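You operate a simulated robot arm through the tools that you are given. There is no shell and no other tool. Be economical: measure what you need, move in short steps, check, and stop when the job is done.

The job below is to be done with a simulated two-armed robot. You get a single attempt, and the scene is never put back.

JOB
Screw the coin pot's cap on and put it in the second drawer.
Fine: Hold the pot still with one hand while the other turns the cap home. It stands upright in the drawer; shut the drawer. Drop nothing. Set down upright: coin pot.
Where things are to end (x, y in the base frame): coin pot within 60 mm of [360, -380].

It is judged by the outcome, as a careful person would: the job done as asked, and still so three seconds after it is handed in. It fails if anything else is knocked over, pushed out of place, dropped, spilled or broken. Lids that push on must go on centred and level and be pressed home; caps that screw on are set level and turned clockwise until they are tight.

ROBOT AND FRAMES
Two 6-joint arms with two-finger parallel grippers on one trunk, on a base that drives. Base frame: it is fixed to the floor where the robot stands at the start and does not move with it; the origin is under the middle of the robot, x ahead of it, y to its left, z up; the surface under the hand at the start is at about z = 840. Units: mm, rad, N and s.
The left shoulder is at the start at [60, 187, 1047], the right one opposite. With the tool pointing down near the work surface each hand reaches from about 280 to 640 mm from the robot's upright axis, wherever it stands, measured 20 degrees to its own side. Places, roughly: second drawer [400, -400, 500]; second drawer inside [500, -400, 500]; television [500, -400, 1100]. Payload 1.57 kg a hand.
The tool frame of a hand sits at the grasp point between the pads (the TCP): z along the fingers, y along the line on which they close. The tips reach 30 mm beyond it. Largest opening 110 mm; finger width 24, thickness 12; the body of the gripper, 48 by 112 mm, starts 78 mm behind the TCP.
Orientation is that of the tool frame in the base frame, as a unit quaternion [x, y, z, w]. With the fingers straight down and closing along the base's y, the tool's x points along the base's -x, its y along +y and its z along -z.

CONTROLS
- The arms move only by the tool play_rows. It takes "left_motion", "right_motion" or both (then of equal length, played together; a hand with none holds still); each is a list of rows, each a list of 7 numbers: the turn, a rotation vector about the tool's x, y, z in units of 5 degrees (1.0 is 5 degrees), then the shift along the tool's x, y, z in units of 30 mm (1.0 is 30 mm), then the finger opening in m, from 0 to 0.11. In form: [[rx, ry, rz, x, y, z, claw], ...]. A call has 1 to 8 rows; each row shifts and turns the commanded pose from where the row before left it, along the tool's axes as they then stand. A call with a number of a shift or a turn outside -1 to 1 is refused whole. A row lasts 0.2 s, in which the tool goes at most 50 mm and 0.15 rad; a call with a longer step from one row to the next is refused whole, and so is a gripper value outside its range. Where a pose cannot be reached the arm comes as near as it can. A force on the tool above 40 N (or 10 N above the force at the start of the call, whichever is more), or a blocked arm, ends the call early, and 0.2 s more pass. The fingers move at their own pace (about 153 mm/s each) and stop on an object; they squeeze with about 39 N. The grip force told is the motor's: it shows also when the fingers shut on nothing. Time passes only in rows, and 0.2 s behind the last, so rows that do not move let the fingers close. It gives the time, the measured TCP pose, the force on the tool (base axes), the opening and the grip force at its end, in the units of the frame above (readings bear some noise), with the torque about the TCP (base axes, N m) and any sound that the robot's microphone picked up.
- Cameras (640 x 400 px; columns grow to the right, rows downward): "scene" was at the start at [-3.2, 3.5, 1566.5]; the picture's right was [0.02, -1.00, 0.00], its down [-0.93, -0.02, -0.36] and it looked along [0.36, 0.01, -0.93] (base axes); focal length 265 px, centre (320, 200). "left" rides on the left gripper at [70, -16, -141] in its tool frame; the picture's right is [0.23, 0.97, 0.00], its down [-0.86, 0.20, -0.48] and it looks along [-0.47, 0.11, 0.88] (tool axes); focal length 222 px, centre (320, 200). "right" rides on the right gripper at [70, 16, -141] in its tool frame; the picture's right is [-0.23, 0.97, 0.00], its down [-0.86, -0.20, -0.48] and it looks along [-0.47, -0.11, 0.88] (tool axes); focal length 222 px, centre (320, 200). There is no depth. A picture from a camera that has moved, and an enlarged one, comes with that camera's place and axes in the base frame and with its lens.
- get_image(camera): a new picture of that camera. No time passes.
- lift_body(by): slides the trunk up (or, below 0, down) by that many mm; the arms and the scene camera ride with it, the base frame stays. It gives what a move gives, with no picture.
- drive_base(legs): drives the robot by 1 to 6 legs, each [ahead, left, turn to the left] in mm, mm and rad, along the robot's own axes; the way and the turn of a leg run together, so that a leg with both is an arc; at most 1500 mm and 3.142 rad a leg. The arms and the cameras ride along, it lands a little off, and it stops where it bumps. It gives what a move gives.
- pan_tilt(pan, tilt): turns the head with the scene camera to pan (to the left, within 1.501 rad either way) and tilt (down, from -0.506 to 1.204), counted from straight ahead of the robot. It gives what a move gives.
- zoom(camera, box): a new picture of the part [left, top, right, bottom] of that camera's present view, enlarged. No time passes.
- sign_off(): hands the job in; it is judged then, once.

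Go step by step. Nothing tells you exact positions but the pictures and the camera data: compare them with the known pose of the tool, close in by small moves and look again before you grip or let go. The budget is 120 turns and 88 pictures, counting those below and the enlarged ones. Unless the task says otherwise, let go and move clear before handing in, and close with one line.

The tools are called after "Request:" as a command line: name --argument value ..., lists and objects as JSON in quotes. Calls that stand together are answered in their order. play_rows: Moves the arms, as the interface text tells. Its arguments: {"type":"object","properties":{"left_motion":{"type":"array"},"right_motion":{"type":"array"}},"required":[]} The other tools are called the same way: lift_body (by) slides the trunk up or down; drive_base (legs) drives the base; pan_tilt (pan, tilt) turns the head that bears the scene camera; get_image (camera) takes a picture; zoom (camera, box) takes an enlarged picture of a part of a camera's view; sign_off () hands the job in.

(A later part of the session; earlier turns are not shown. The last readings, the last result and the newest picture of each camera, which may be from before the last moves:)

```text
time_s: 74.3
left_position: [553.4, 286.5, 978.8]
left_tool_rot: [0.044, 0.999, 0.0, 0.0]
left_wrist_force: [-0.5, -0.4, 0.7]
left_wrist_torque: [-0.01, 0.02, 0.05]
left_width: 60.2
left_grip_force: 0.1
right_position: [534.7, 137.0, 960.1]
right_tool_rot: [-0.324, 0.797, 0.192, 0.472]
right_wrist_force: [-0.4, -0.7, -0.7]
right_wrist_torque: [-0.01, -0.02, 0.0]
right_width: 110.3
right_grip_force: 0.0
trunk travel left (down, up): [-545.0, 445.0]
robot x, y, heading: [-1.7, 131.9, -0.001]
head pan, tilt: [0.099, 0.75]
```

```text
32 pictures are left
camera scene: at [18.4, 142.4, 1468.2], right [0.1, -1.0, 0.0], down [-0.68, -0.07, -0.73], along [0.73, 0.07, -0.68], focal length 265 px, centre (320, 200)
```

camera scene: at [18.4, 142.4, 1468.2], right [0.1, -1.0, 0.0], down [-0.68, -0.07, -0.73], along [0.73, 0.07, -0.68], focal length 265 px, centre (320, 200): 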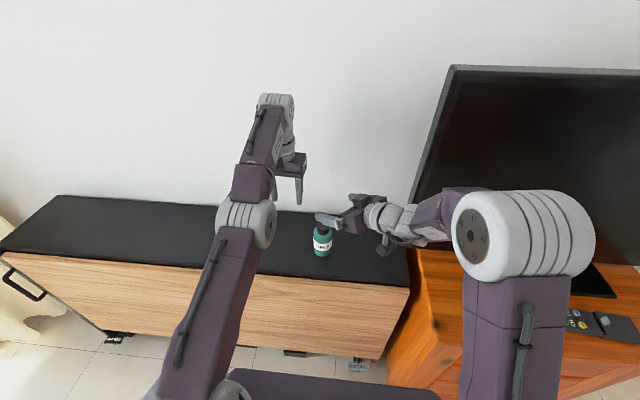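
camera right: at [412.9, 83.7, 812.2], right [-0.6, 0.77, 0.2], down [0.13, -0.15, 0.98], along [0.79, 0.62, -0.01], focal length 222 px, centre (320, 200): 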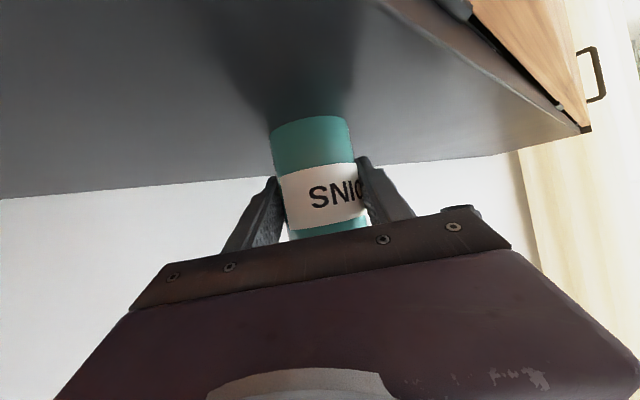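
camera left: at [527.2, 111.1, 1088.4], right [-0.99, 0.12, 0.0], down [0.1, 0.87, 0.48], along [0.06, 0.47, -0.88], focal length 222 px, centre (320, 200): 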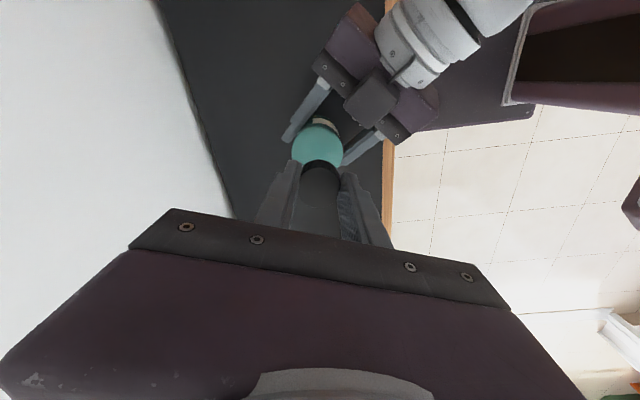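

The pot stands capped on the bench. Now for the drawer: I'll back the robot off and slide right to stand before the cabinet at about (-250, -230), then look for the second drawer's knob.

Request:
drive_base --legs '[[-250, 0, 0], [0, -365, 0]]'

Request:
pan_tilt --pan -0.3 --tilt 0.85

Request:
get_image --camera "scene"

Request:
get_image --camera "right"

```text
time_s: 78.1
left_position: [300.4, -74.0, 979.4]
left_tool_rot: [0.036, 0.999, 0.0, 0.0]
left_wrist_force: [0.4, -0.5, -0.7]
left_wrist_torque: [-0.02, 0.02, 0.01]
left_width: 59.8
left_grip_force: 0.1
right_position: [283.0, -224.1, 960.8]
right_tool_rot: [-0.33, 0.795, 0.195, 0.471]
right_wrist_force: [1.0, -0.3, 0.0]
right_wrist_torque: [0.02, -0.01, 0.04]
right_width: 110.0
right_grip_force: 0.0
trunk travel left (down, up): [-545.0, 445.0]
robot x, y, heading: [-254.8, -234.2, 0.015]
head pan, tilt: [0.099, 0.75]
```

```text
time_s: 78.9
left_position: [300.3, -73.1, 979.0]
left_tool_rot: [0.038, 0.999, 0.0, 0.0]
left_wrist_force: [1.0, 0.6, -0.6]
left_wrist_torque: [-0.01, 0.02, 0.04]
left_width: 59.9
left_grip_force: 0.1
right_position: [282.0, -223.2, 960.5]
right_tool_rot: [-0.329, 0.795, 0.194, 0.472]
right_wrist_force: [0.4, 0.1, 0.3]
right_wrist_torque: [0.04, -0.04, -0.06]
right_width: 109.8
right_grip_force: 0.0
trunk travel left (down, up): [-545.0, 445.0]
robot x, y, heading: [-256.8, -234.6, 0.017]
head pan, tilt: [-0.3, 0.85]
```

```text
31 pictures are left
camera scene: at [-239.9, -256.4, 1460.2], right [-0.28, -0.96, 0.0], down [-0.72, 0.21, -0.66], along [0.63, -0.19, -0.75], focal length 265 px, centre (320, 200)
```

scene: 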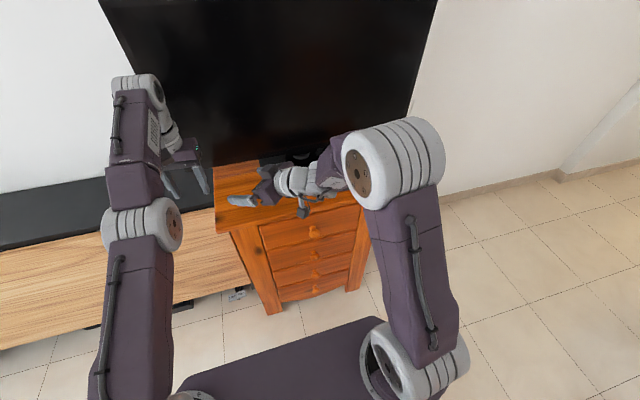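

```text
30 pictures are left
camera right: at [159.1, -323.3, 967.8], right [-0.61, 0.77, 0.2], down [0.13, -0.15, 0.98], along [0.78, 0.63, -0.01], focal length 222 px, centre (320, 200)
```

right: 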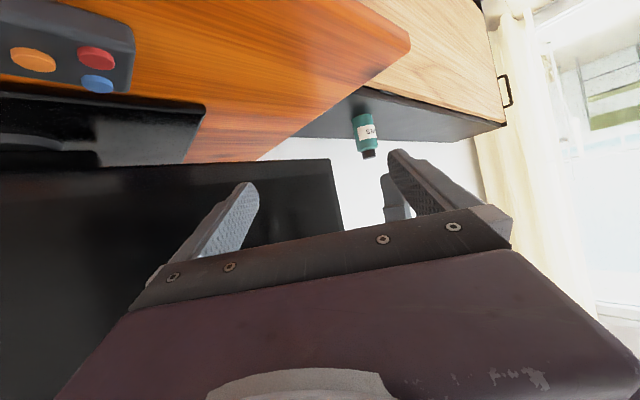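

Request:
zoom --camera "scene" --box '[210, 180, 380, 310]'

```text
3.08 times, centred on (295, 245) of scene
camera zoom: at [-239.9, -256.4, 1460.2], right [-0.28, -0.96, 0.0], down [-0.72, 0.21, -0.66], along [0.63, -0.19, -0.75], focal length 817 px, centre (397, 62)
```

zoom: 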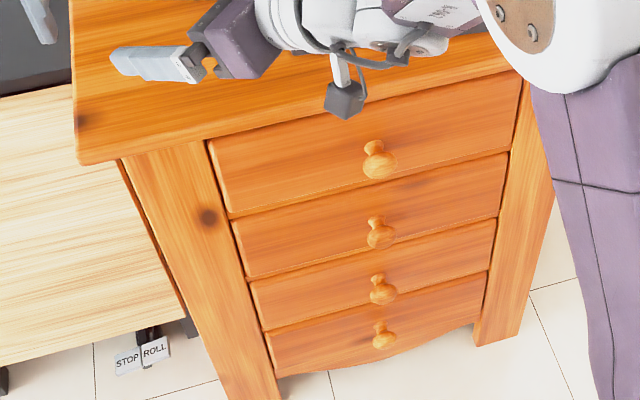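

The cabinet has four drawers. The second one's knob is near (283, -394, 500). I'll back off 200 mm, lower the trunk 300 mm and turn the right hand to face the knob.

Request:
drive_base --legs '[[-200, 0, -0.016]]'

Request:
lift_body --by -310

Request:
play_rows --right_motion '[[0.866, 0, 0.5, 0, 0, 0, 0.11], [0.866, 0, 0.5, 0, 0, 0, 0.11], [0.866, 0, 0.5, 0, 0, 0, 0.11], [0.866, 0, 0.5, 0, -0.5, 0, 0.11], [0.866, 0, 0.5, 0, -0.8, 0, 0.11], [0.866, 0, 0.5, 0, -0.8, 0, 0.11], [0.866, 0, 0.5, 0, -0.8, 0, 0.11], [0.866, 0, 0.5, 0, -0.8, 0, 0.11]]'

Request:
get_image --camera "right"

```text
time_s: 80.5
left_position: [101.5, -81.1, 979.3]
left_tool_rot: [0.042, 0.999, -0.001, 0.0]
left_wrist_force: [0.5, -0.9, 0.9]
left_wrist_torque: [0.0, -0.01, 0.0]
left_width: 59.9
left_grip_force: 0.1
right_position: [80.7, -231.8, 959.1]
right_tool_rot: [-0.326, 0.796, 0.192, 0.472]
right_wrist_force: [1.0, -0.5, 1.2]
right_wrist_torque: [0.0, -0.02, 0.02]
right_width: 110.1
right_grip_force: 0.0
trunk travel left (down, up): [-545.0, 445.0]
robot x, y, heading: [-452.8, -235.2, 0.002]
head pan, tilt: [-0.3, 0.85]
```

```text
time_s: 83.6
left_position: [101.1, -80.5, 669.7]
left_tool_rot: [0.042, 0.999, 0.0, 0.0]
left_wrist_force: [1.1, -0.5, 0.4]
left_wrist_torque: [0.01, 0.03, 0.05]
left_width: 59.9
left_grip_force: 0.0
right_position: [82.5, -230.8, 650.2]
right_tool_rot: [-0.327, 0.796, 0.193, 0.472]
right_wrist_force: [0.3, -0.7, -0.2]
right_wrist_torque: [-0.03, -0.01, 0.01]
right_width: 110.1
right_grip_force: 0.1
trunk travel left (down, up): [-235.0, 755.0]
robot x, y, heading: [-456.2, -235.1, 0.004]
head pan, tilt: [-0.3, 0.85]
```

```text
time_s: 85.4
left_position: [101.1, -81.0, 668.9]
left_tool_rot: [0.042, 0.999, 0.0, 0.0]
left_wrist_force: [-0.1, 0.7, -0.1]
left_wrist_torque: [0.0, -0.05, 0.02]
left_width: 60.1
left_grip_force: 0.1
right_position: [119.1, -424.9, 640.8]
right_tool_rot: [-0.032, 0.861, 0.029, 0.506]
right_wrist_force: [-0.3, 0.0, -1.0]
right_wrist_torque: [0.06, 0.0, -0.03]
right_width: 110.1
right_grip_force: 0.1
right hand out of reach, approached as far as the arm can: row 4, 5, 6, 7, 8
trunk travel left (down, up): [-235.0, 755.0]
robot x, y, heading: [-453.1, -241.5, 0.007]
head pan, tilt: [-0.3, 0.85]
```

```text
28 pictures are left
camera right: at [-39.6, -421.6, 649.4], right [0.03, 0.98, 0.22], down [0.02, -0.22, 0.98], along [1.0, -0.02, -0.02], focal length 222 px, centre (320, 200)
```

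right: 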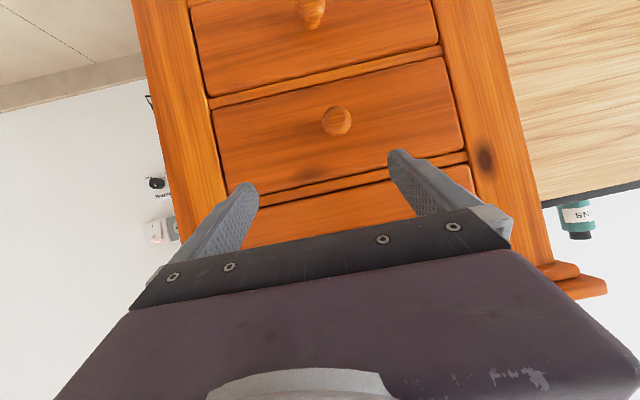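

The knob triangulates to (259, -385, 543), which is the second from the top. I'll lower the trunk 92 mm, shift the hand 40 mm left, and advance the base partway.

Request:
lift_body --by -92

Request:
play_rows --right_motion '[[0, 0, 0, 0, 0.7, 0, 0.09], [0, 0, 0, 0, 0.63, 0, 0.08]]'

Request:
drive_base --legs '[[55, 0, -0.005]]'

Request:
get_image --camera "right"

```text
time_s: 86.7
left_position: [100.5, -80.2, 577.1]
left_tool_rot: [0.042, 0.999, 0.001, 0.001]
left_wrist_force: [0.5, 0.3, -0.1]
left_wrist_torque: [-0.03, -0.08, -0.01]
left_width: 59.9
left_grip_force: 0.0
right_position: [119.1, -424.0, 548.8]
right_tool_rot: [-0.033, 0.862, 0.03, 0.505]
right_wrist_force: [-0.1, -0.3, 0.0]
right_wrist_torque: [0.0, 0.0, 0.0]
right_width: 110.0
right_grip_force: 0.1
trunk travel left (down, up): [-143.0, 847.0]
robot x, y, heading: [-459.8, -240.9, -0.001]
head pan, tilt: [-0.3, 0.85]
```

```text
time_s: 87.3
left_position: [100.8, -80.4, 576.8]
left_tool_rot: [0.042, 0.999, 0.001, -0.001]
left_wrist_force: [-0.5, -0.7, -0.3]
left_wrist_torque: [0.02, 0.0, 0.02]
left_width: 60.1
left_grip_force: 0.1
right_position: [119.4, -416.1, 553.7]
right_tool_rot: [-0.035, 0.862, 0.033, 0.505]
right_wrist_force: [0.3, 0.8, 0.4]
right_wrist_torque: [-0.01, -0.05, -0.02]
right_width: 79.9
right_grip_force: 0.0
right hand out of reach, approached as far as the arm can: row 1, 2
trunk travel left (down, up): [-143.0, 847.0]
robot x, y, heading: [-457.0, -236.7, 0.006]
head pan, tilt: [-0.3, 0.85]
```

```text
time_s: 88.2
left_position: [157.5, -83.2, 577.2]
left_tool_rot: [0.045, 0.999, 0.0, 0.001]
left_wrist_force: [-1.0, 0.2, 0.7]
left_wrist_torque: [0.0, -0.03, 0.02]
left_width: 60.0
left_grip_force: 0.1
right_position: [174.6, -419.5, 554.3]
right_tool_rot: [-0.032, 0.862, 0.032, 0.505]
right_wrist_force: [-0.7, 0.2, 0.3]
right_wrist_torque: [0.01, -0.03, 0.0]
right_width: 79.8
right_grip_force: 0.1
trunk travel left (down, up): [-143.0, 847.0]
robot x, y, heading: [-403.6, -234.7, -0.001]
head pan, tilt: [-0.3, 0.85]
```

```text
27 pictures are left
camera right: at [15.8, -416.7, 563.1], right [0.02, 0.98, 0.22], down [0.02, -0.22, 0.98], along [1.0, -0.02, -0.02], focal length 222 px, centre (320, 200)
```

right: 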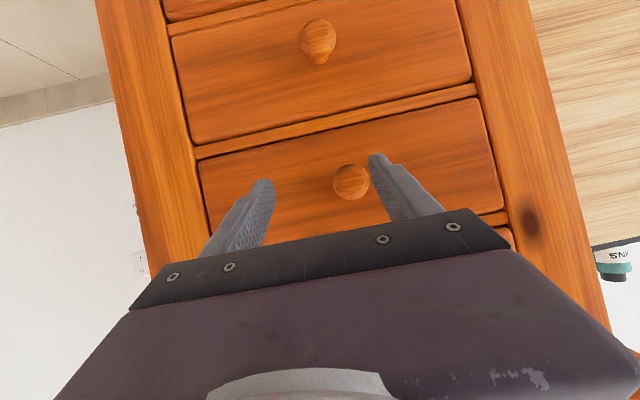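

The knob is at (259, -384, 545). I'll sidestep 35 mm left and 45 mm ahead, and check before gripping.

Request:
drive_base --legs '[[0, 35, 0], [45, 0, 0]]'

Request:
get_image --camera "right"

```text
time_s: 89.6
left_position: [204.0, -47.4, 577.5]
left_tool_rot: [0.042, 0.999, 0.0, 0.0]
left_wrist_force: [0.8, -0.1, 0.0]
left_wrist_torque: [0.07, -0.03, 0.0]
left_width: 59.9
left_grip_force: 0.0
right_position: [221.6, -383.6, 554.1]
right_tool_rot: [-0.033, 0.862, 0.032, 0.504]
right_wrist_force: [-0.2, -0.3, 0.4]
right_wrist_torque: [-0.02, 0.0, -0.02]
right_width: 80.1
right_grip_force: 0.1
trunk travel left (down, up): [-143.0, 847.0]
robot x, y, heading: [-356.6, -202.7, -0.0]
head pan, tilt: [-0.3, 0.85]
```

```text
26 pictures are left
camera right: at [62.3, -380.8, 563.1], right [0.02, 0.98, 0.22], down [0.02, -0.22, 0.98], along [1.0, -0.02, -0.02], focal length 222 px, centre (320, 200)
```

right: 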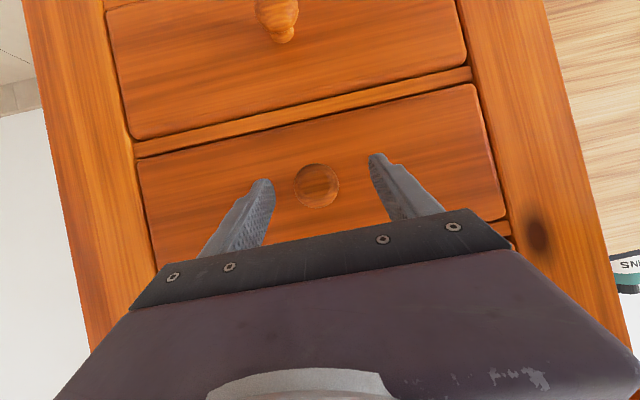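

Aligned on the knob. I'll move forward 22 mm and close.

Request:
drive_base --legs '[[24, 0, 0]]'

Request:
play_rows --right_motion '[[0, 0, 0, 0, 0, 0, 0.06], [0, 0, 0, 0, 0, 0, 0.045], [0, 0, 0, 0, 0, 0, 0.035], [0, 0, 0, 0, 0, 0, 0.025], [0, 0, 0, 0, 0, 0, 0.02]]'

Request:
get_image --camera "right"

```text
time_s: 90.4
left_position: [228.3, -47.6, 577.1]
left_tool_rot: [0.042, 0.999, 0.0, 0.0]
left_wrist_force: [0.0, -0.7, 1.0]
left_wrist_torque: [-0.02, 0.05, 0.01]
left_width: 60.2
left_grip_force: 0.0
right_position: [243.0, -382.5, 553.2]
right_tool_rot: [-0.033, 0.862, 0.033, 0.504]
right_wrist_force: [-17.6, -0.4, -4.1]
right_wrist_torque: [0.15, 0.26, -0.81]
right_width: 78.9
right_grip_force: 0.0
trunk travel left (down, up): [-143.0, 847.0]
robot x, y, heading: [-331.5, -200.0, 0.002]
head pan, tilt: [-0.3, 0.85]
```

```text
time_s: 91.6
left_position: [228.5, -47.9, 578.2]
left_tool_rot: [0.043, 0.999, 0.001, 0.0]
left_wrist_force: [-0.4, -0.3, 0.1]
left_wrist_torque: [-0.02, -0.02, 0.03]
left_width: 59.9
left_grip_force: 0.0
right_position: [245.1, -385.8, 552.3]
right_tool_rot: [-0.031, 0.863, 0.033, 0.503]
right_wrist_force: [1.5, -23.0, 2.6]
right_wrist_torque: [-0.25, -0.01, -0.4]
right_width: 40.8
right_grip_force: 12.0
trunk travel left (down, up): [-143.0, 847.0]
robot x, y, heading: [-329.6, -203.5, 0.007]
head pan, tilt: [-0.3, 0.85]
```

```text
25 pictures are left
camera right: at [85.9, -382.9, 562.4], right [0.03, 0.97, 0.22], down [0.02, -0.22, 0.97], along [1.0, -0.02, -0.03], focal length 222 px, centre (320, 200)
```

right: 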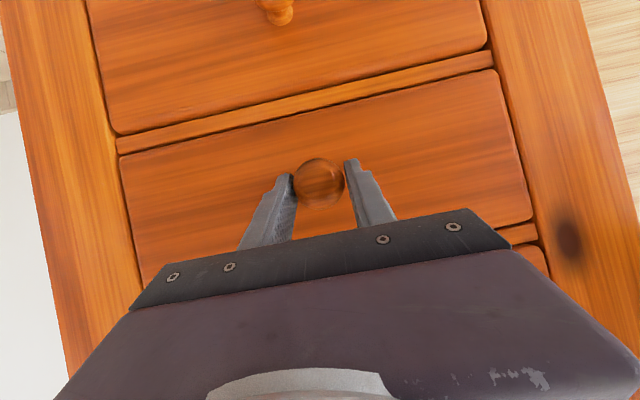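

The fingers hold the knob (40.8 mm) after lightly touching the face. I'll let the grip settle and pull the drawer by driving back in steps.

Request:
play_rows --right_motion '[[0, 0, 0, 0, -0.05, 0, 0.02], [0, 0, 0, 0, 0, 0, 0.02]]'

Request:
drive_base --legs '[[-60, 0, 0]]'

Request:
get_image --camera "right"

```text
time_s: 92.2
left_position: [227.6, -48.5, 577.6]
left_tool_rot: [0.042, 0.999, 0.001, 0.0]
left_wrist_force: [-0.9, 0.3, -0.4]
left_wrist_torque: [0.07, 0.03, -0.01]
left_width: 60.0
left_grip_force: 0.0
right_position: [243.9, -385.4, 551.7]
right_tool_rot: [-0.032, 0.863, 0.033, 0.503]
right_wrist_force: [-1.4, -22.3, 2.7]
right_wrist_torque: [-0.24, -0.07, -0.47]
right_width: 40.1
right_grip_force: 11.7
trunk travel left (down, up): [-143.0, 847.0]
robot x, y, heading: [-325.0, -203.8, 0.001]
head pan, tilt: [-0.3, 0.85]
```

```text
time_s: 93.2
left_position: [168.6, -48.0, 577.1]
left_tool_rot: [0.043, 0.999, 0.0, -0.001]
left_wrist_force: [-0.6, 0.2, -0.2]
left_wrist_torque: [0.0, -0.01, -0.01]
left_width: 60.1
left_grip_force: 0.0
right_position: [183.9, -385.7, 552.2]
right_tool_rot: [-0.033, 0.863, 0.034, 0.503]
right_wrist_force: [0.6, -24.7, -1.5]
right_wrist_torque: [-0.15, -0.28, -0.42]
right_width: 41.7
right_grip_force: 12.1
trunk travel left (down, up): [-143.0, 847.0]
robot x, y, heading: [-394.1, -204.6, 0.004]
head pan, tilt: [-0.3, 0.85]
```

```text
24 pictures are left
camera right: at [26.1, -383.2, 562.1], right [0.02, 0.97, 0.22], down [0.03, -0.22, 0.97], along [1.0, -0.02, -0.03], focal length 222 px, centre (320, 200)
```

right: 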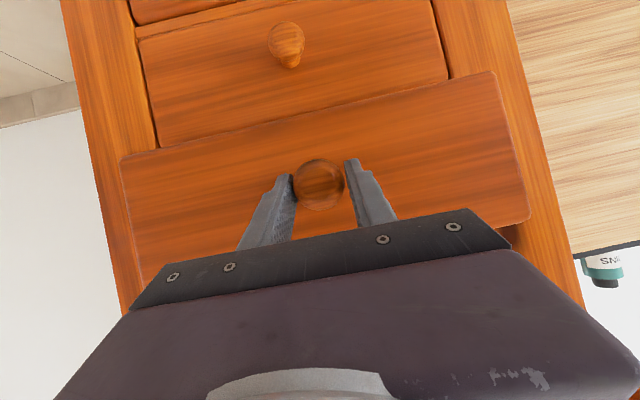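

The drawer is coming out with the grip. I'll pull it to about 200 mm open.

Request:
drive_base --legs '[[-70, 0, 0], [-70, 0, 0]]'

Request:
pan_tilt --pan -0.3 --tilt 0.75

Request:
get_image --camera "scene"

```text
time_s: 94.8
left_position: [27.7, -49.2, 576.8]
left_tool_rot: [0.045, 0.999, 0.0, 0.0]
left_wrist_force: [-0.5, -0.4, -0.6]
left_wrist_torque: [0.02, 0.01, 0.01]
left_width: 60.0
left_grip_force: 0.0
right_position: [42.2, -386.7, 550.6]
right_tool_rot: [-0.032, 0.864, 0.033, 0.502]
right_wrist_force: [1.4, -7.9, -1.6]
right_wrist_torque: [-0.08, 0.49, 0.05]
right_width: 38.2
right_grip_force: 43.4
trunk travel left (down, up): [-143.0, 847.0]
robot x, y, heading: [-529.5, -206.6, -0.006]
head pan, tilt: [-0.3, 0.85]
```

```text
time_s: 95.5
left_position: [28.1, -49.6, 576.8]
left_tool_rot: [0.044, 0.999, 0.0, -0.001]
left_wrist_force: [-0.1, 0.8, 0.4]
left_wrist_torque: [0.01, -0.01, 0.0]
left_width: 60.0
left_grip_force: 0.0
right_position: [43.3, -386.7, 552.1]
right_tool_rot: [-0.032, 0.864, 0.032, 0.502]
right_wrist_force: [1.9, -2.9, -2.1]
right_wrist_torque: [0.01, 0.03, 0.06]
right_width: 38.2
right_grip_force: 44.6
trunk travel left (down, up): [-143.0, 847.0]
robot x, y, heading: [-530.2, -201.6, -0.002]
head pan, tilt: [-0.3, 0.75]
```

```text
23 pictures are left
camera scene: at [-510.8, -225.1, 1066.2], right [-0.3, -0.95, 0.0], down [-0.65, 0.2, -0.73], along [0.7, -0.22, -0.68], focal length 265 px, centre (320, 200)
```

scene: 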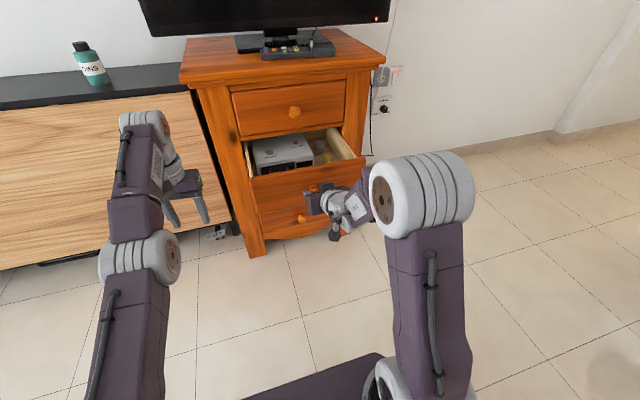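

The drawer is open about 200 mm, and it already holds a white box and other items. I'll look closer.

Request:
zoom --camera "scene" --box '[230, 120, 380, 200]'

```text
4.27 times, centred on (305, 160) of scene
camera zoom: at [-510.8, -225.1, 1066.2], right [-0.3, -0.95, 0.0], down [-0.65, 0.2, -0.73], along [0.7, -0.22, -0.68], focal length 1132 px, centre (384, 371)
```

zoom: 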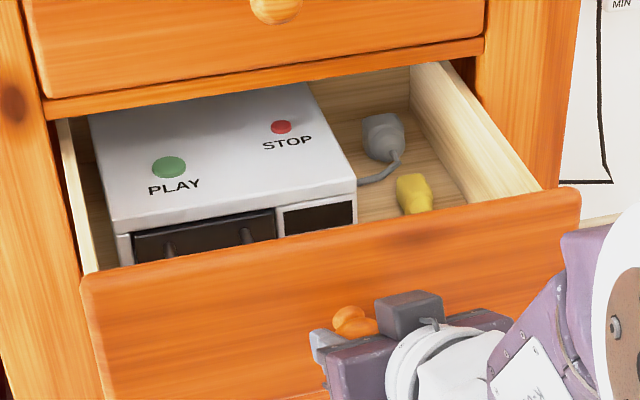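

There's a VCR-like box in the drawer, leaving a gap between it and the drawer front, which is where the pot must go (about x=128 now, 329 when shut). I'll let go of the knob, back off, raise the trunk and measure the gap from above.

Request:
play_rows --right_motion '[[0, 0, 0, 0, 0, 0, 0.06], [0, 0, 0, 0, 0, 0, 0.09], [0, 0, 0, 0, 0, 0, 0.09]]'

Request:
drive_base --legs '[[-100, 0, 0]]'

Request:
lift_body --by 402

Request:
pan_tilt --pan -0.22 --tilt 0.85

Request:
get_image --camera "scene"

```text
time_s: 96.3
left_position: [28.0, -49.7, 577.2]
left_tool_rot: [0.046, 0.999, 0.0, 0.0]
left_wrist_force: [0.7, -0.9, 0.1]
left_wrist_torque: [0.0, 0.0, -0.02]
left_width: 60.2
left_grip_force: 0.0
right_position: [44.2, -386.1, 553.6]
right_tool_rot: [-0.032, 0.863, 0.032, 0.502]
right_wrist_force: [-2.0, 1.1, -0.2]
right_wrist_torque: [-0.09, -0.02, -0.02]
right_width: 89.2
right_grip_force: 0.1
trunk travel left (down, up): [-143.0, 847.0]
robot x, y, heading: [-528.8, -204.7, -0.003]
head pan, tilt: [-0.3, 0.75]
```

```text
time_s: 97.4
left_position: [-72.4, -46.3, 576.9]
left_tool_rot: [0.043, 0.999, 0.0, 0.0]
left_wrist_force: [-0.8, 0.7, 1.1]
left_wrist_torque: [0.02, -0.02, -0.02]
left_width: 60.1
left_grip_force: 0.1
right_position: [-54.5, -384.4, 552.2]
right_tool_rot: [-0.034, 0.863, 0.033, 0.502]
right_wrist_force: [0.9, -0.6, 0.4]
right_wrist_torque: [0.01, 0.01, -0.01]
right_width: 89.9
right_grip_force: 0.0
trunk travel left (down, up): [-143.0, 847.0]
robot x, y, heading: [-628.5, -202.2, 0.007]
head pan, tilt: [-0.3, 0.75]
```

```text
refused: 402 is not a number from -400 to 400
```

```text
time_s: 98.1
left_position: [-71.8, -45.7, 578.2]
left_tool_rot: [0.043, 0.999, 0.0, 0.0]
left_wrist_force: [0.5, 0.4, -0.2]
left_wrist_torque: [-0.03, -0.01, 0.0]
left_width: 59.9
left_grip_force: 0.0
right_position: [-55.1, -385.4, 553.3]
right_tool_rot: [-0.034, 0.863, 0.033, 0.502]
right_wrist_force: [0.9, 0.8, 0.0]
right_wrist_torque: [0.0, -0.01, -0.02]
right_width: 89.7
right_grip_force: 0.1
trunk travel left (down, up): [-143.0, 847.0]
robot x, y, heading: [-631.0, -201.3, 0.003]
head pan, tilt: [-0.22, 0.85]
```

```text
21 pictures are left
camera scene: at [-612.7, -217.4, 1058.3], right [-0.22, -0.98, 0.0], down [-0.73, 0.16, -0.66], along [0.64, -0.14, -0.75], focal length 265 px, centre (320, 200)
```

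scene: 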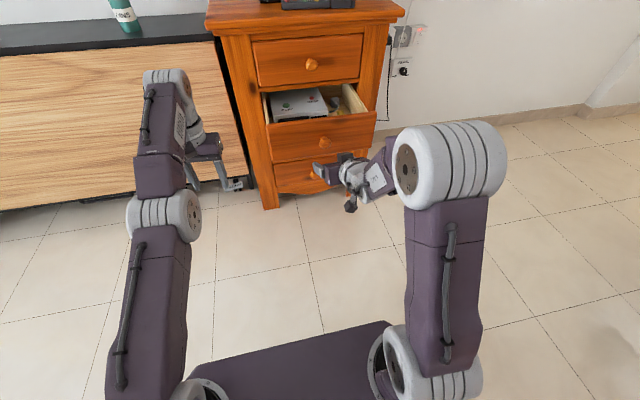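

Raising the trunk by 400 now; the right hand is clear in front. Then I'll measure the gap by zooming in.

Request:
lift_body --by 400

Request:
pan_tilt --pan -0.22 --tilt 0.85

Request:
zoom --camera "scene" --box '[220, 120, 420, 245]'

```text
time_s: 101.9
left_position: [-71.5, -46.9, 977.3]
left_tool_rot: [0.043, 0.999, 0.0, 0.0]
left_wrist_force: [0.2, -0.4, -0.5]
left_wrist_torque: [-0.01, -0.01, 0.0]
left_width: 60.0
left_grip_force: 0.1
right_position: [-54.2, -384.3, 952.4]
right_tool_rot: [-0.033, 0.864, 0.032, 0.502]
right_wrist_force: [0.3, -0.7, 0.1]
right_wrist_torque: [0.02, 0.0, -0.01]
right_width: 89.7
right_grip_force: 0.1
trunk travel left (down, up): [-543.0, 447.0]
robot x, y, heading: [-629.1, -204.8, 0.006]
head pan, tilt: [-0.22, 0.85]
```

```text
time_s: 102.5
left_position: [-71.8, -46.7, 976.6]
left_tool_rot: [0.043, 0.999, 0.0, -0.001]
left_wrist_force: [0.5, 1.1, 0.0]
left_wrist_torque: [0.03, 0.02, -0.01]
left_width: 60.0
left_grip_force: 0.1
right_position: [-54.4, -383.9, 952.8]
right_tool_rot: [-0.033, 0.864, 0.033, 0.502]
right_wrist_force: [0.0, -0.5, 1.1]
right_wrist_torque: [-0.02, 0.0, 0.05]
right_width: 89.9
right_grip_force: 0.0
trunk travel left (down, up): [-543.0, 447.0]
robot x, y, heading: [-628.0, -201.8, -0.002]
head pan, tilt: [-0.22, 0.85]
```

```text
3.20 times, centred on (320, 182) of scene
camera zoom: at [-612.6, -217.4, 1458.2], right [-0.22, -0.98, 0.0], down [-0.73, 0.16, -0.66], along [0.64, -0.14, -0.75], focal length 849 px, centre (320, 256)
```

zoom: 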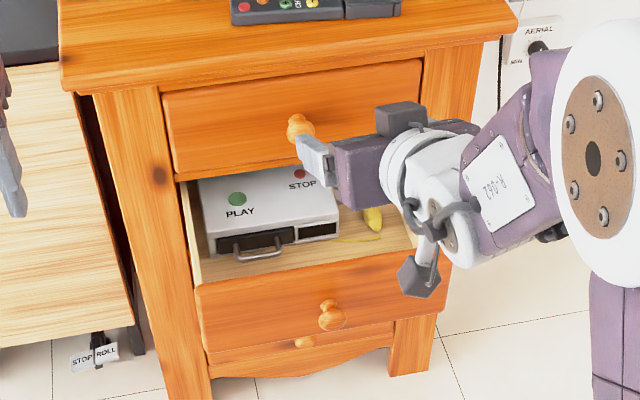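

The gap is generous: the drawer's inner front is near x=90, and the box's handle starts beyond about x=205. Placing the pot at (147, -387) now would be about (348, -387) when shut. Next I'll fetch the pot by driving left and ahead, stopping short of the bench.

Request:
drive_base --legs '[[0, 493, 0], [480, 0, 0]]'

Request:
play_rows --right_motion '[[0, 1, 0, 0, 0, -0.5, 0.11], [0, 1, 0, 0, 0, -0.5, 0.11], [0, 1, 0, 0, 0, -0.5, 0.11], [0, 1, 0, 0, 0, -0.5, 0.11], [0, 1, 0, 0, 0, -0.5, 0.11], [0, 1, 0, 0, 0, -0.5, 0.11], [0, 1, 0, 0, 0, 0, 0.11], [0, 1, 0, 0, 0, 0, 0.11]]'

Request:
play_rows --right_motion '[[0, 1, 0, 0, 0, 0, 0.11], [0, 1, 0, 0, 0, 0, 0.11], [0, 1, 0, 0, 0, 0, 0.11], [0, 1, 0, 0, 0, 0, 0.11]]'

```text
time_s: 107.9
left_position: [391.6, 479.9, 976.6]
left_tool_rot: [0.036, 0.999, 0.001, -0.001]
left_wrist_force: [-0.1, -0.5, 0.0]
left_wrist_torque: [-0.01, -0.06, 0.0]
left_width: 60.1
left_grip_force: 0.1
right_position: [412.8, 143.6, 951.3]
right_tool_rot: [-0.041, 0.863, 0.037, 0.502]
right_wrist_force: [-0.8, -0.4, -0.4]
right_wrist_torque: [0.05, 0.0, 0.02]
right_width: 90.0
right_grip_force: 0.0
trunk travel left (down, up): [-543.0, 447.0]
robot x, y, heading: [-166.7, 318.9, 0.02]
head pan, tilt: [-0.22, 0.85]
```

```text
time_s: 109.7
left_position: [391.8, 482.0, 976.5]
left_tool_rot: [0.035, 0.999, 0.0, 0.0]
left_wrist_force: [-0.3, 0.3, 0.2]
left_wrist_torque: [0.0, -0.02, 0.0]
left_width: 60.3
left_grip_force: 0.1
right_position: [362.6, 147.6, 997.1]
right_tool_rot: [-0.06, 0.972, 0.038, 0.225]
right_wrist_force: [0.0, -0.3, 0.7]
right_wrist_torque: [0.02, 0.02, 0.0]
right_width: 109.9
right_grip_force: 0.0
right hand out of reach, approached as far as the arm can: row 3, 4, 5
trunk travel left (down, up): [-543.0, 447.0]
robot x, y, heading: [-163.0, 315.6, 0.014]
head pan, tilt: [-0.22, 0.85]
```

```text
time_s: 110.7
left_position: [391.0, 480.2, 976.2]
left_tool_rot: [0.035, 0.999, 0.0, 0.0]
left_wrist_force: [0.0, 0.1, -0.5]
left_wrist_torque: [0.0, 0.04, -0.02]
left_width: 60.0
left_grip_force: 0.1
right_position: [363.8, 146.6, 996.0]
right_tool_rot: [-0.066, 0.996, 0.028, 0.052]
right_wrist_force: [0.0, -1.0, 0.9]
right_wrist_torque: [-0.01, -0.01, 0.01]
right_width: 110.0
right_grip_force: 0.0
trunk travel left (down, up): [-543.0, 447.0]
robot x, y, heading: [-163.6, 320.6, 0.019]
head pan, tilt: [-0.22, 0.85]
```

The hand is nearly vertical. I'll level it, drive ahead 170 mm and look at the pot from the right-hand camera.

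Request:
play_rows --right_motion '[[0.28, 0.6, 0.75, 0, 0.5, 0, 0.11], [0.28, 0.62, 0.75, 0, 0.5, 0, 0.11]]'

Request:
drive_base --legs '[[165, 0, -0.018]]'

Request:
get_image --camera "right"

```text
time_s: 111.3
left_position: [391.3, 480.8, 977.3]
left_tool_rot: [0.035, 0.999, 0.0, 0.0]
left_wrist_force: [1.0, -0.4, 0.5]
left_wrist_torque: [0.02, -0.01, -0.01]
left_width: 60.0
left_grip_force: 0.0
right_position: [360.0, 178.1, 998.7]
right_tool_rot: [-0.001, 1.0, 0.004, -0.002]
right_wrist_force: [0.4, -0.2, -0.4]
right_wrist_torque: [0.02, -0.02, -0.01]
right_width: 110.0
right_grip_force: 0.2
trunk travel left (down, up): [-543.0, 447.0]
robot x, y, heading: [-162.8, 312.8, 0.018]
head pan, tilt: [-0.22, 0.85]
```

```text
time_s: 112.8
left_position: [557.2, 468.2, 976.9]
left_tool_rot: [0.046, 0.999, 0.0, 0.0]
left_wrist_force: [0.3, -0.1, 0.3]
left_wrist_torque: [0.0, 0.03, 0.02]
left_width: 60.0
left_grip_force: 0.1
right_position: [517.7, 166.2, 998.5]
right_tool_rot: [0.012, 1.0, 0.003, 0.0]
right_wrist_force: [0.2, -0.2, 0.1]
right_wrist_torque: [0.0, 0.02, 0.0]
right_width: 109.8
right_grip_force: 0.1
trunk travel left (down, up): [-543.0, 447.0]
robot x, y, heading: [-6.0, 315.2, -0.002]
head pan, tilt: [-0.22, 0.85]
```

```text
19 pictures are left
camera right: at [449.6, 184.2, 1140.7], right [0.25, 0.97, 0.01], down [0.85, -0.22, 0.48], along [0.46, -0.11, -0.88], focal length 222 px, centre (320, 200)
```

right: 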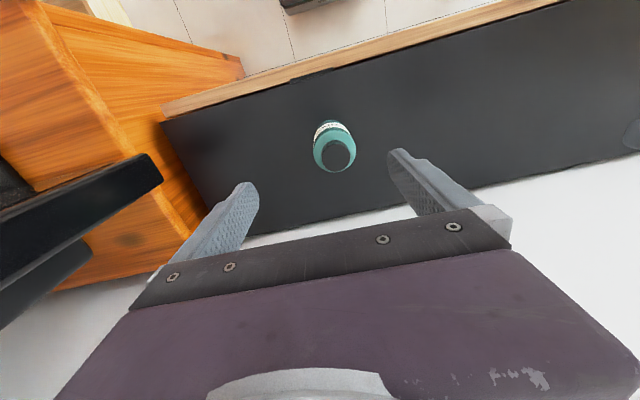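

The pot's cap is at about (534, 187). I'll align above it and descend partway.

Request:
play_rows --right_motion '[[0, 0, 0, -0.28, 0.34, 0, 0.11], [0, 0, 0, -0.26, 0.34, 0, 0.11], [0, 0, 0, 0, 0, 1, 0.11], [0, 0, 0, 0, 0, 1, 0.11], [0, 0, 0, 0, 0, 1, 0.11]]'

Request:
get_image --camera "right"

```text
time_s: 114.0
left_position: [556.1, 469.0, 976.1]
left_tool_rot: [0.046, 0.999, 0.0, 0.0]
left_wrist_force: [-0.5, -0.1, 0.4]
left_wrist_torque: [-0.01, 0.0, 0.01]
left_width: 59.9
left_grip_force: 0.0
right_position: [536.3, 188.4, 909.0]
right_tool_rot: [0.011, 1.0, 0.003, 0.0]
right_wrist_force: [0.4, -0.1, -1.0]
right_wrist_torque: [0.04, 0.01, -0.03]
right_width: 109.9
right_grip_force: 0.1
trunk travel left (down, up): [-543.0, 447.0]
robot x, y, heading: [-2.4, 317.4, -0.007]
head pan, tilt: [-0.22, 0.85]
```

```text
18 pictures are left
camera right: at [467.0, 205.8, 1050.8], right [0.25, 0.97, 0.01], down [0.85, -0.22, 0.48], along [0.46, -0.11, -0.88], focal length 222 px, centre (320, 200)
```

right: 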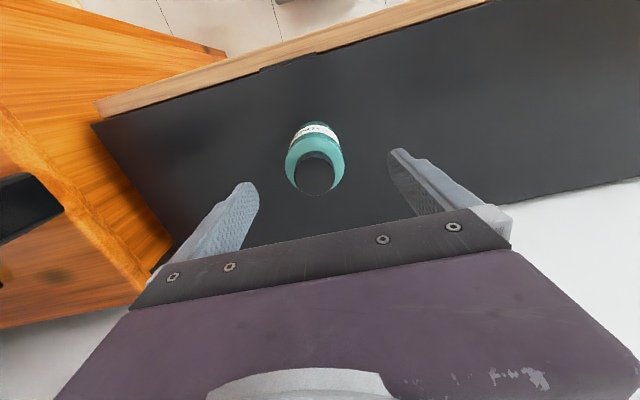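

Centred within 2 mm. I'll descend to z≈824 and close on the upper body.

Request:
play_rows --right_motion '[[0, 0, 0, 0.05, -0.07, 1, 0.11], [0, 0, 0, 0, 0, 1, 0.11], [0, 0, 0, 0, 0, 0.82, 0.11], [0, 0, 0, 0, 0, 0, 0.075], [0, 0, 0, 0, 0, 0, 0.06], [0, 0, 0, 0, 0, 0, 0.05], [0, 0, 0, 0, 0, 0, 0.04]]'

Request:
get_image --camera "right"

```text
time_s: 115.6
left_position: [556.6, 468.1, 976.3]
left_tool_rot: [0.046, 0.999, -0.001, -0.001]
left_wrist_force: [-0.1, 0.2, -1.2]
left_wrist_torque: [0.04, 0.0, 0.03]
left_width: 60.0
left_grip_force: 0.2
right_position: [533.9, 187.4, 824.9]
right_tool_rot: [0.011, 1.0, 0.004, -0.001]
right_wrist_force: [0.5, 0.3, -0.2]
right_wrist_torque: [-0.01, 0.02, -0.01]
right_width: 56.4
right_grip_force: 38.8
trunk travel left (down, up): [-543.0, 447.0]
robot x, y, heading: [-1.3, 315.4, -0.004]
head pan, tilt: [-0.22, 0.85]
```

```text
17 pictures are left
camera right: at [462.4, 204.0, 966.9], right [0.25, 0.97, 0.01], down [0.85, -0.22, 0.48], along [0.46, -0.11, -0.88], focal length 222 px, centre (320, 200)
```

right: 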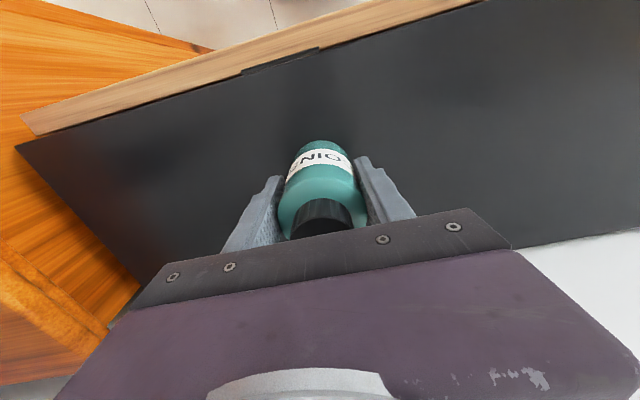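

The pot is gripped at 56.4 mm. I'll lift it, draw the left hand back, and drive back and then right to the drawer.

Request:
play_rows --right_motion '[[0, 0, 0, 0, 0, -0.3, 0.04], [0, 0, 0, 0, 0, -0.7, 0.04], [0, 0, 0, 0, 0, -0.8, 0.04], [0, 0, 0, 0, 0, -0.8, 0.04], [0, 0, 0, 0, 0, -0.4, 0.04]]' --left_motion '[[0, 0, 0, 0.8, 0, 0, 0.06], [0, 0, 0, 1, 0, 0, 0.06], [0, 0, 0, 1, 0, 0, 0.06], [0, 0, 0, 1, 0, 0, 0.06], [0, 0, 0, 0.5, 0, 0, 0.06]]'

Request:
drive_base --legs '[[-500, 0, 0]]'

Request:
drive_base --legs '[[0, -555, 0]]'

Request:
get_image --camera "right"

```text
time_s: 116.8
left_position: [557.4, 469.1, 977.0]
left_tool_rot: [0.046, 0.999, -0.001, 0.0]
left_wrist_force: [0.0, 0.4, 0.0]
left_wrist_torque: [-0.03, -0.04, -0.03]
left_width: 60.3
left_grip_force: 0.0
left hand out of reach, approached as far as the arm can: row 1, 2, 3, 4, 5
right_position: [534.4, 186.9, 913.0]
right_tool_rot: [0.011, 1.0, 0.004, 0.0]
right_wrist_force: [-0.2, -0.3, -1.7]
right_wrist_torque: [0.0, 0.01, -0.01]
right_width: 56.5
right_grip_force: 38.9
trunk travel left (down, up): [-543.0, 447.0]
robot x, y, heading: [-1.3, 315.4, -0.008]
head pan, tilt: [-0.22, 0.85]
```

```text
time_s: 119.7
left_position: [60.1, 474.3, 976.6]
left_tool_rot: [0.042, 0.999, 0.001, 0.0]
left_wrist_force: [-0.7, -0.3, 0.4]
left_wrist_torque: [0.0, -0.05, 0.03]
left_width: 60.0
left_grip_force: 0.1
right_position: [39.4, 192.2, 914.1]
right_tool_rot: [0.007, 1.0, 0.004, 0.0]
right_wrist_force: [-0.5, -0.1, -0.9]
right_wrist_torque: [-0.02, 0.01, 0.05]
right_width: 56.6
right_grip_force: 38.9
trunk travel left (down, up): [-543.0, 447.0]
robot x, y, heading: [-500.5, 320.4, 0.003]
head pan, tilt: [-0.22, 0.85]
```

```text
time_s: 122.9
left_position: [59.7, -84.6, 977.2]
left_tool_rot: [0.04, 0.999, 0.001, -0.001]
left_wrist_force: [-0.4, 0.9, -0.2]
left_wrist_torque: [-0.03, -0.01, 0.02]
left_width: 60.1
left_grip_force: 0.0
right_position: [41.2, -367.9, 913.0]
right_tool_rot: [0.006, 1.0, 0.004, 0.0]
right_wrist_force: [0.1, 0.2, -1.3]
right_wrist_torque: [0.03, -0.03, -0.02]
right_width: 56.3
right_grip_force: 39.3
trunk travel left (down, up): [-543.0, 447.0]
robot x, y, heading: [-500.7, -242.8, 0.011]
head pan, tilt: [-0.22, 0.85]
```

```text
16 pictures are left
camera right: at [-29.1, -351.1, 1055.8], right [0.24, 0.97, 0.01], down [0.85, -0.21, 0.48], along [0.46, -0.11, -0.88], focal length 222 px, centre (320, 200)
```

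right: 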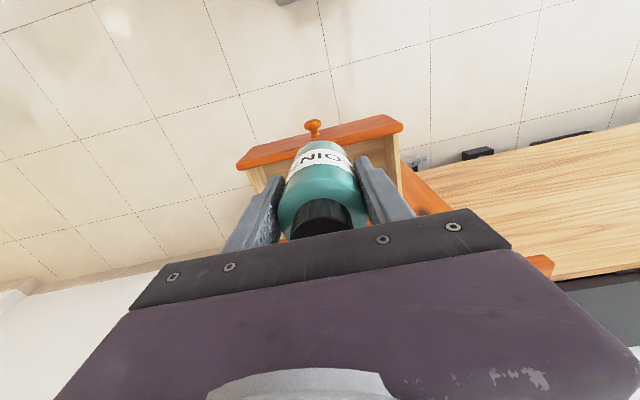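

The pot is in hand above and in front of the open drawer, and the knob projects where expected. I'll move over the target spot at (147, -387).

Request:
drive_base --legs '[[106, -20, -0.01]]'

Request:
lift_body --by -170

Request:
get_image --camera "right"

Request:
get_image --camera "scene"

```text
time_s: 124.1
left_position: [167.6, -111.1, 977.6]
left_tool_rot: [0.046, 0.999, 0.0, 0.0]
left_wrist_force: [0.3, 0.3, 0.1]
left_wrist_torque: [0.02, 0.03, 0.01]
left_width: 60.2
left_grip_force: 0.0
right_position: [144.8, -393.8, 913.0]
right_tool_rot: [0.011, 1.0, 0.004, 0.0]
right_wrist_force: [0.1, -0.6, -1.9]
right_wrist_torque: [-0.02, 0.03, -0.03]
right_width: 56.4
right_grip_force: 38.9
trunk travel left (down, up): [-543.0, 447.0]
robot x, y, heading: [-389.4, -264.1, -0.011]
head pan, tilt: [-0.22, 0.85]
```

```text
time_s: 126.0
left_position: [166.3, -112.1, 807.0]
left_tool_rot: [0.046, 0.999, 0.0, 0.0]
left_wrist_force: [-0.1, -0.2, -0.5]
left_wrist_torque: [-0.01, -0.01, 0.02]
left_width: 60.1
left_grip_force: 0.0
right_position: [144.6, -392.9, 742.6]
right_tool_rot: [0.011, 1.0, 0.004, -0.001]
right_wrist_force: [0.2, 0.0, -1.4]
right_wrist_torque: [-0.01, 0.01, 0.01]
right_width: 56.2
right_grip_force: 39.2
trunk travel left (down, up): [-373.0, 617.0]
robot x, y, heading: [-392.6, -259.6, -0.004]
head pan, tilt: [-0.22, 0.85]
```

```text
15 pictures are left
camera right: at [74.0, -375.8, 886.0], right [0.25, 0.97, 0.01], down [0.85, -0.22, 0.48], along [0.46, -0.11, -0.88], focal length 222 px, centre (320, 200)
```

right: 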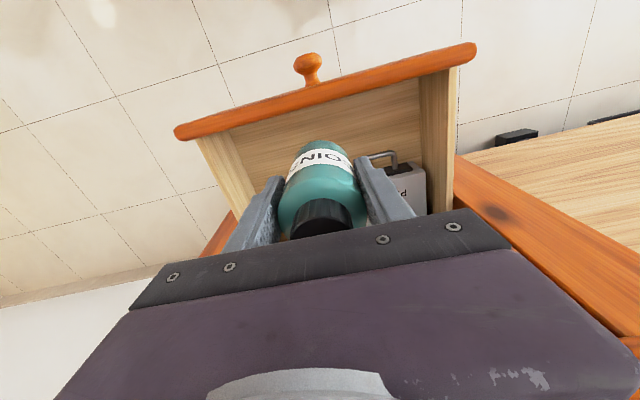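

```text
14 pictures are left
camera scene: at [-376.0, -277.9, 1288.3], right [-0.22, -0.97, 0.0], down [-0.73, 0.17, -0.66], along [0.64, -0.15, -0.75], focal length 265 px, centre (320, 200)
```

scene: 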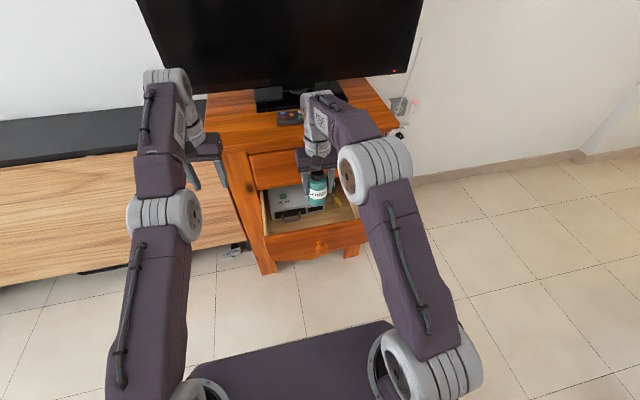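

Clear on all sides: the drawer's inner front is at x≈98, and the box's handle is beyond x=200. I'll lower the trunk 155 mm, then go down in small steps until it touches.

Request:
lift_body --by -155

Request:
play_rows --right_motion '[[0, 0, 0, 0, 0, 0.2, 0.04], [0, 0, 0, 0, 0, 0.2, 0.04]]'

Request:
get_image --camera "right"

```text
time_s: 127.8
left_position: [165.9, -111.9, 650.8]
left_tool_rot: [0.047, 0.999, 0.0, 0.0]
left_wrist_force: [-0.4, -0.1, 0.3]
left_wrist_torque: [-0.01, 0.02, 0.01]
left_width: 60.2
left_grip_force: 0.1
right_position: [144.1, -392.7, 588.9]
right_tool_rot: [0.01, 1.0, 0.003, 0.0]
right_wrist_force: [-0.5, 0.2, -0.9]
right_wrist_torque: [0.02, 0.0, 0.0]
right_width: 56.3
right_grip_force: 39.0
trunk travel left (down, up): [-218.0, 772.0]
robot x, y, heading: [-391.4, -261.5, -0.005]
head pan, tilt: [-0.22, 0.85]
```

```text
time_s: 128.4
left_position: [166.2, -111.2, 652.4]
left_tool_rot: [0.047, 0.999, 0.0, 0.0]
left_wrist_force: [-0.9, 0.2, 0.0]
left_wrist_torque: [0.02, -0.01, 0.0]
left_width: 59.9
left_grip_force: 0.0
right_position: [145.0, -393.9, 578.8]
right_tool_rot: [0.011, 1.0, 0.003, 0.0]
right_wrist_force: [0.6, -0.9, -1.3]
right_wrist_torque: [0.02, 0.02, -0.02]
right_width: 56.3
right_grip_force: 38.6
trunk travel left (down, up): [-218.0, 772.0]
robot x, y, heading: [-393.3, -265.7, -0.004]
head pan, tilt: [-0.22, 0.85]
```

```text
13 pictures are left
camera right: at [74.5, -376.1, 720.1], right [0.25, 0.97, 0.01], down [0.85, -0.22, 0.48], along [0.46, -0.11, -0.88], focal length 222 px, centre (320, 200)
```

right: 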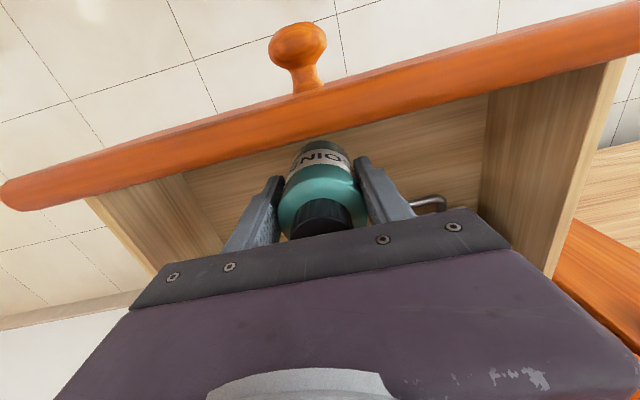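

Still clear. Continuing down in small steps until it touches.

Request:
play_rows --right_motion '[[0, 0, 0, 0, 0, 0.15, 0.04], [0, 0, 0, 0, 0, 0.15, 0.04], [0, 0, 0, 0, 0, 0.15, 0.04]]'

Request:
play_rows --right_motion '[[0, 0, 0, 0, 0, 0.1, 0.04], [0, 0, 0, 0, 0, 0.1, 0.04]]'

```text
time_s: 129.2
left_position: [166.8, -110.7, 652.1]
left_tool_rot: [0.045, 0.999, -0.001, -0.001]
left_wrist_force: [-0.2, -0.4, -0.8]
left_wrist_torque: [0.0, 0.02, 0.0]
left_width: 59.8
left_grip_force: 0.0
right_position: [143.6, -393.4, 564.6]
right_tool_rot: [0.011, 1.0, 0.004, 0.001]
right_wrist_force: [0.3, -0.3, -1.5]
right_wrist_torque: [0.02, 0.05, 0.01]
right_width: 56.5
right_grip_force: 39.1
trunk travel left (down, up): [-218.0, 772.0]
robot x, y, heading: [-395.2, -262.0, -0.004]
head pan, tilt: [-0.22, 0.85]
```

```text
time_s: 129.8
left_position: [166.7, -111.5, 653.1]
left_tool_rot: [0.046, 0.999, 0.0, 0.0]
left_wrist_force: [-0.6, -1.2, -0.2]
left_wrist_torque: [0.01, 0.01, 0.0]
left_width: 60.1
left_grip_force: 0.0
right_position: [144.0, -393.4, 556.9]
right_tool_rot: [0.011, 1.0, 0.005, 0.001]
right_wrist_force: [-0.7, -0.2, -1.8]
right_wrist_torque: [0.01, 0.0, -0.01]
right_width: 56.4
right_grip_force: 38.6
trunk travel left (down, up): [-218.0, 772.0]
robot x, y, heading: [-392.9, -261.8, -0.004]
head pan, tilt: [-0.22, 0.85]
```

Request:
play_rows --right_motion '[[0, 0, 0, 0, 0, 0.1, 0.04], [0, 0, 0, 0, 0, 0.1, 0.04]]'

Request:
play_rows --right_motion '[[0, 0, 0, 0, 0, 0.1, 0.04], [0, 0, 0, 0, 0, 0.1, 0.04]]'

Request:
get_image --camera "right"

```text
time_s: 130.4
left_position: [165.9, -111.5, 652.6]
left_tool_rot: [0.046, 0.999, 0.0, 0.001]
left_wrist_force: [-0.2, -0.3, -0.8]
left_wrist_torque: [0.02, -0.02, 0.0]
left_width: 60.3
left_grip_force: 0.0
right_position: [142.9, -393.2, 551.8]
right_tool_rot: [0.011, 1.0, 0.004, 0.001]
right_wrist_force: [-1.3, 0.1, 6.2]
right_wrist_torque: [-0.17, 0.11, -0.07]
right_width: 56.7
right_grip_force: 38.4
trunk travel left (down, up): [-218.0, 772.0]
robot x, y, heading: [-389.0, -261.3, -0.008]
head pan, tilt: [-0.22, 0.85]
```

```text
time_s: 131.0
left_position: [165.3, -109.8, 653.1]
left_tool_rot: [0.046, 0.999, 0.0, 0.003]
left_wrist_force: [-0.6, 0.3, 0.1]
left_wrist_torque: [0.03, 0.02, -0.02]
left_width: 59.9
left_grip_force: 0.0
right_position: [144.4, -393.0, 547.0]
right_tool_rot: [0.011, 1.0, 0.004, 0.003]
right_wrist_force: [1.6, -0.7, 25.3]
right_wrist_torque: [-0.71, -0.25, 0.0]
right_width: 56.6
right_grip_force: 38.1
trunk travel left (down, up): [-218.0, 772.0]
robot x, y, heading: [-390.5, -262.3, -0.007]
head pan, tilt: [-0.22, 0.85]
```

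```text
12 pictures are left
camera right: at [73.3, -375.9, 689.2], right [0.25, 0.97, 0.01], down [0.85, -0.22, 0.48], along [0.47, -0.11, -0.88], focal length 222 px, centre (320, 200)
```

right: 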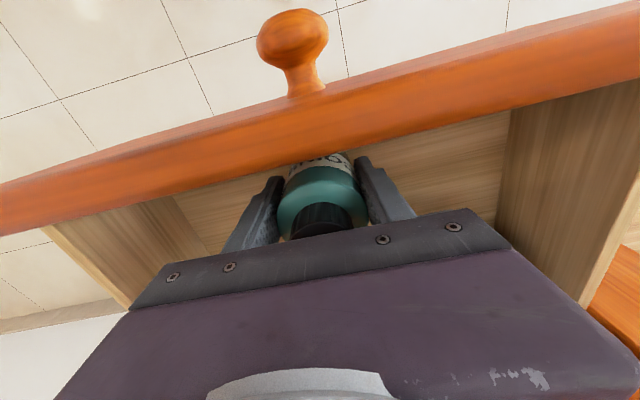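

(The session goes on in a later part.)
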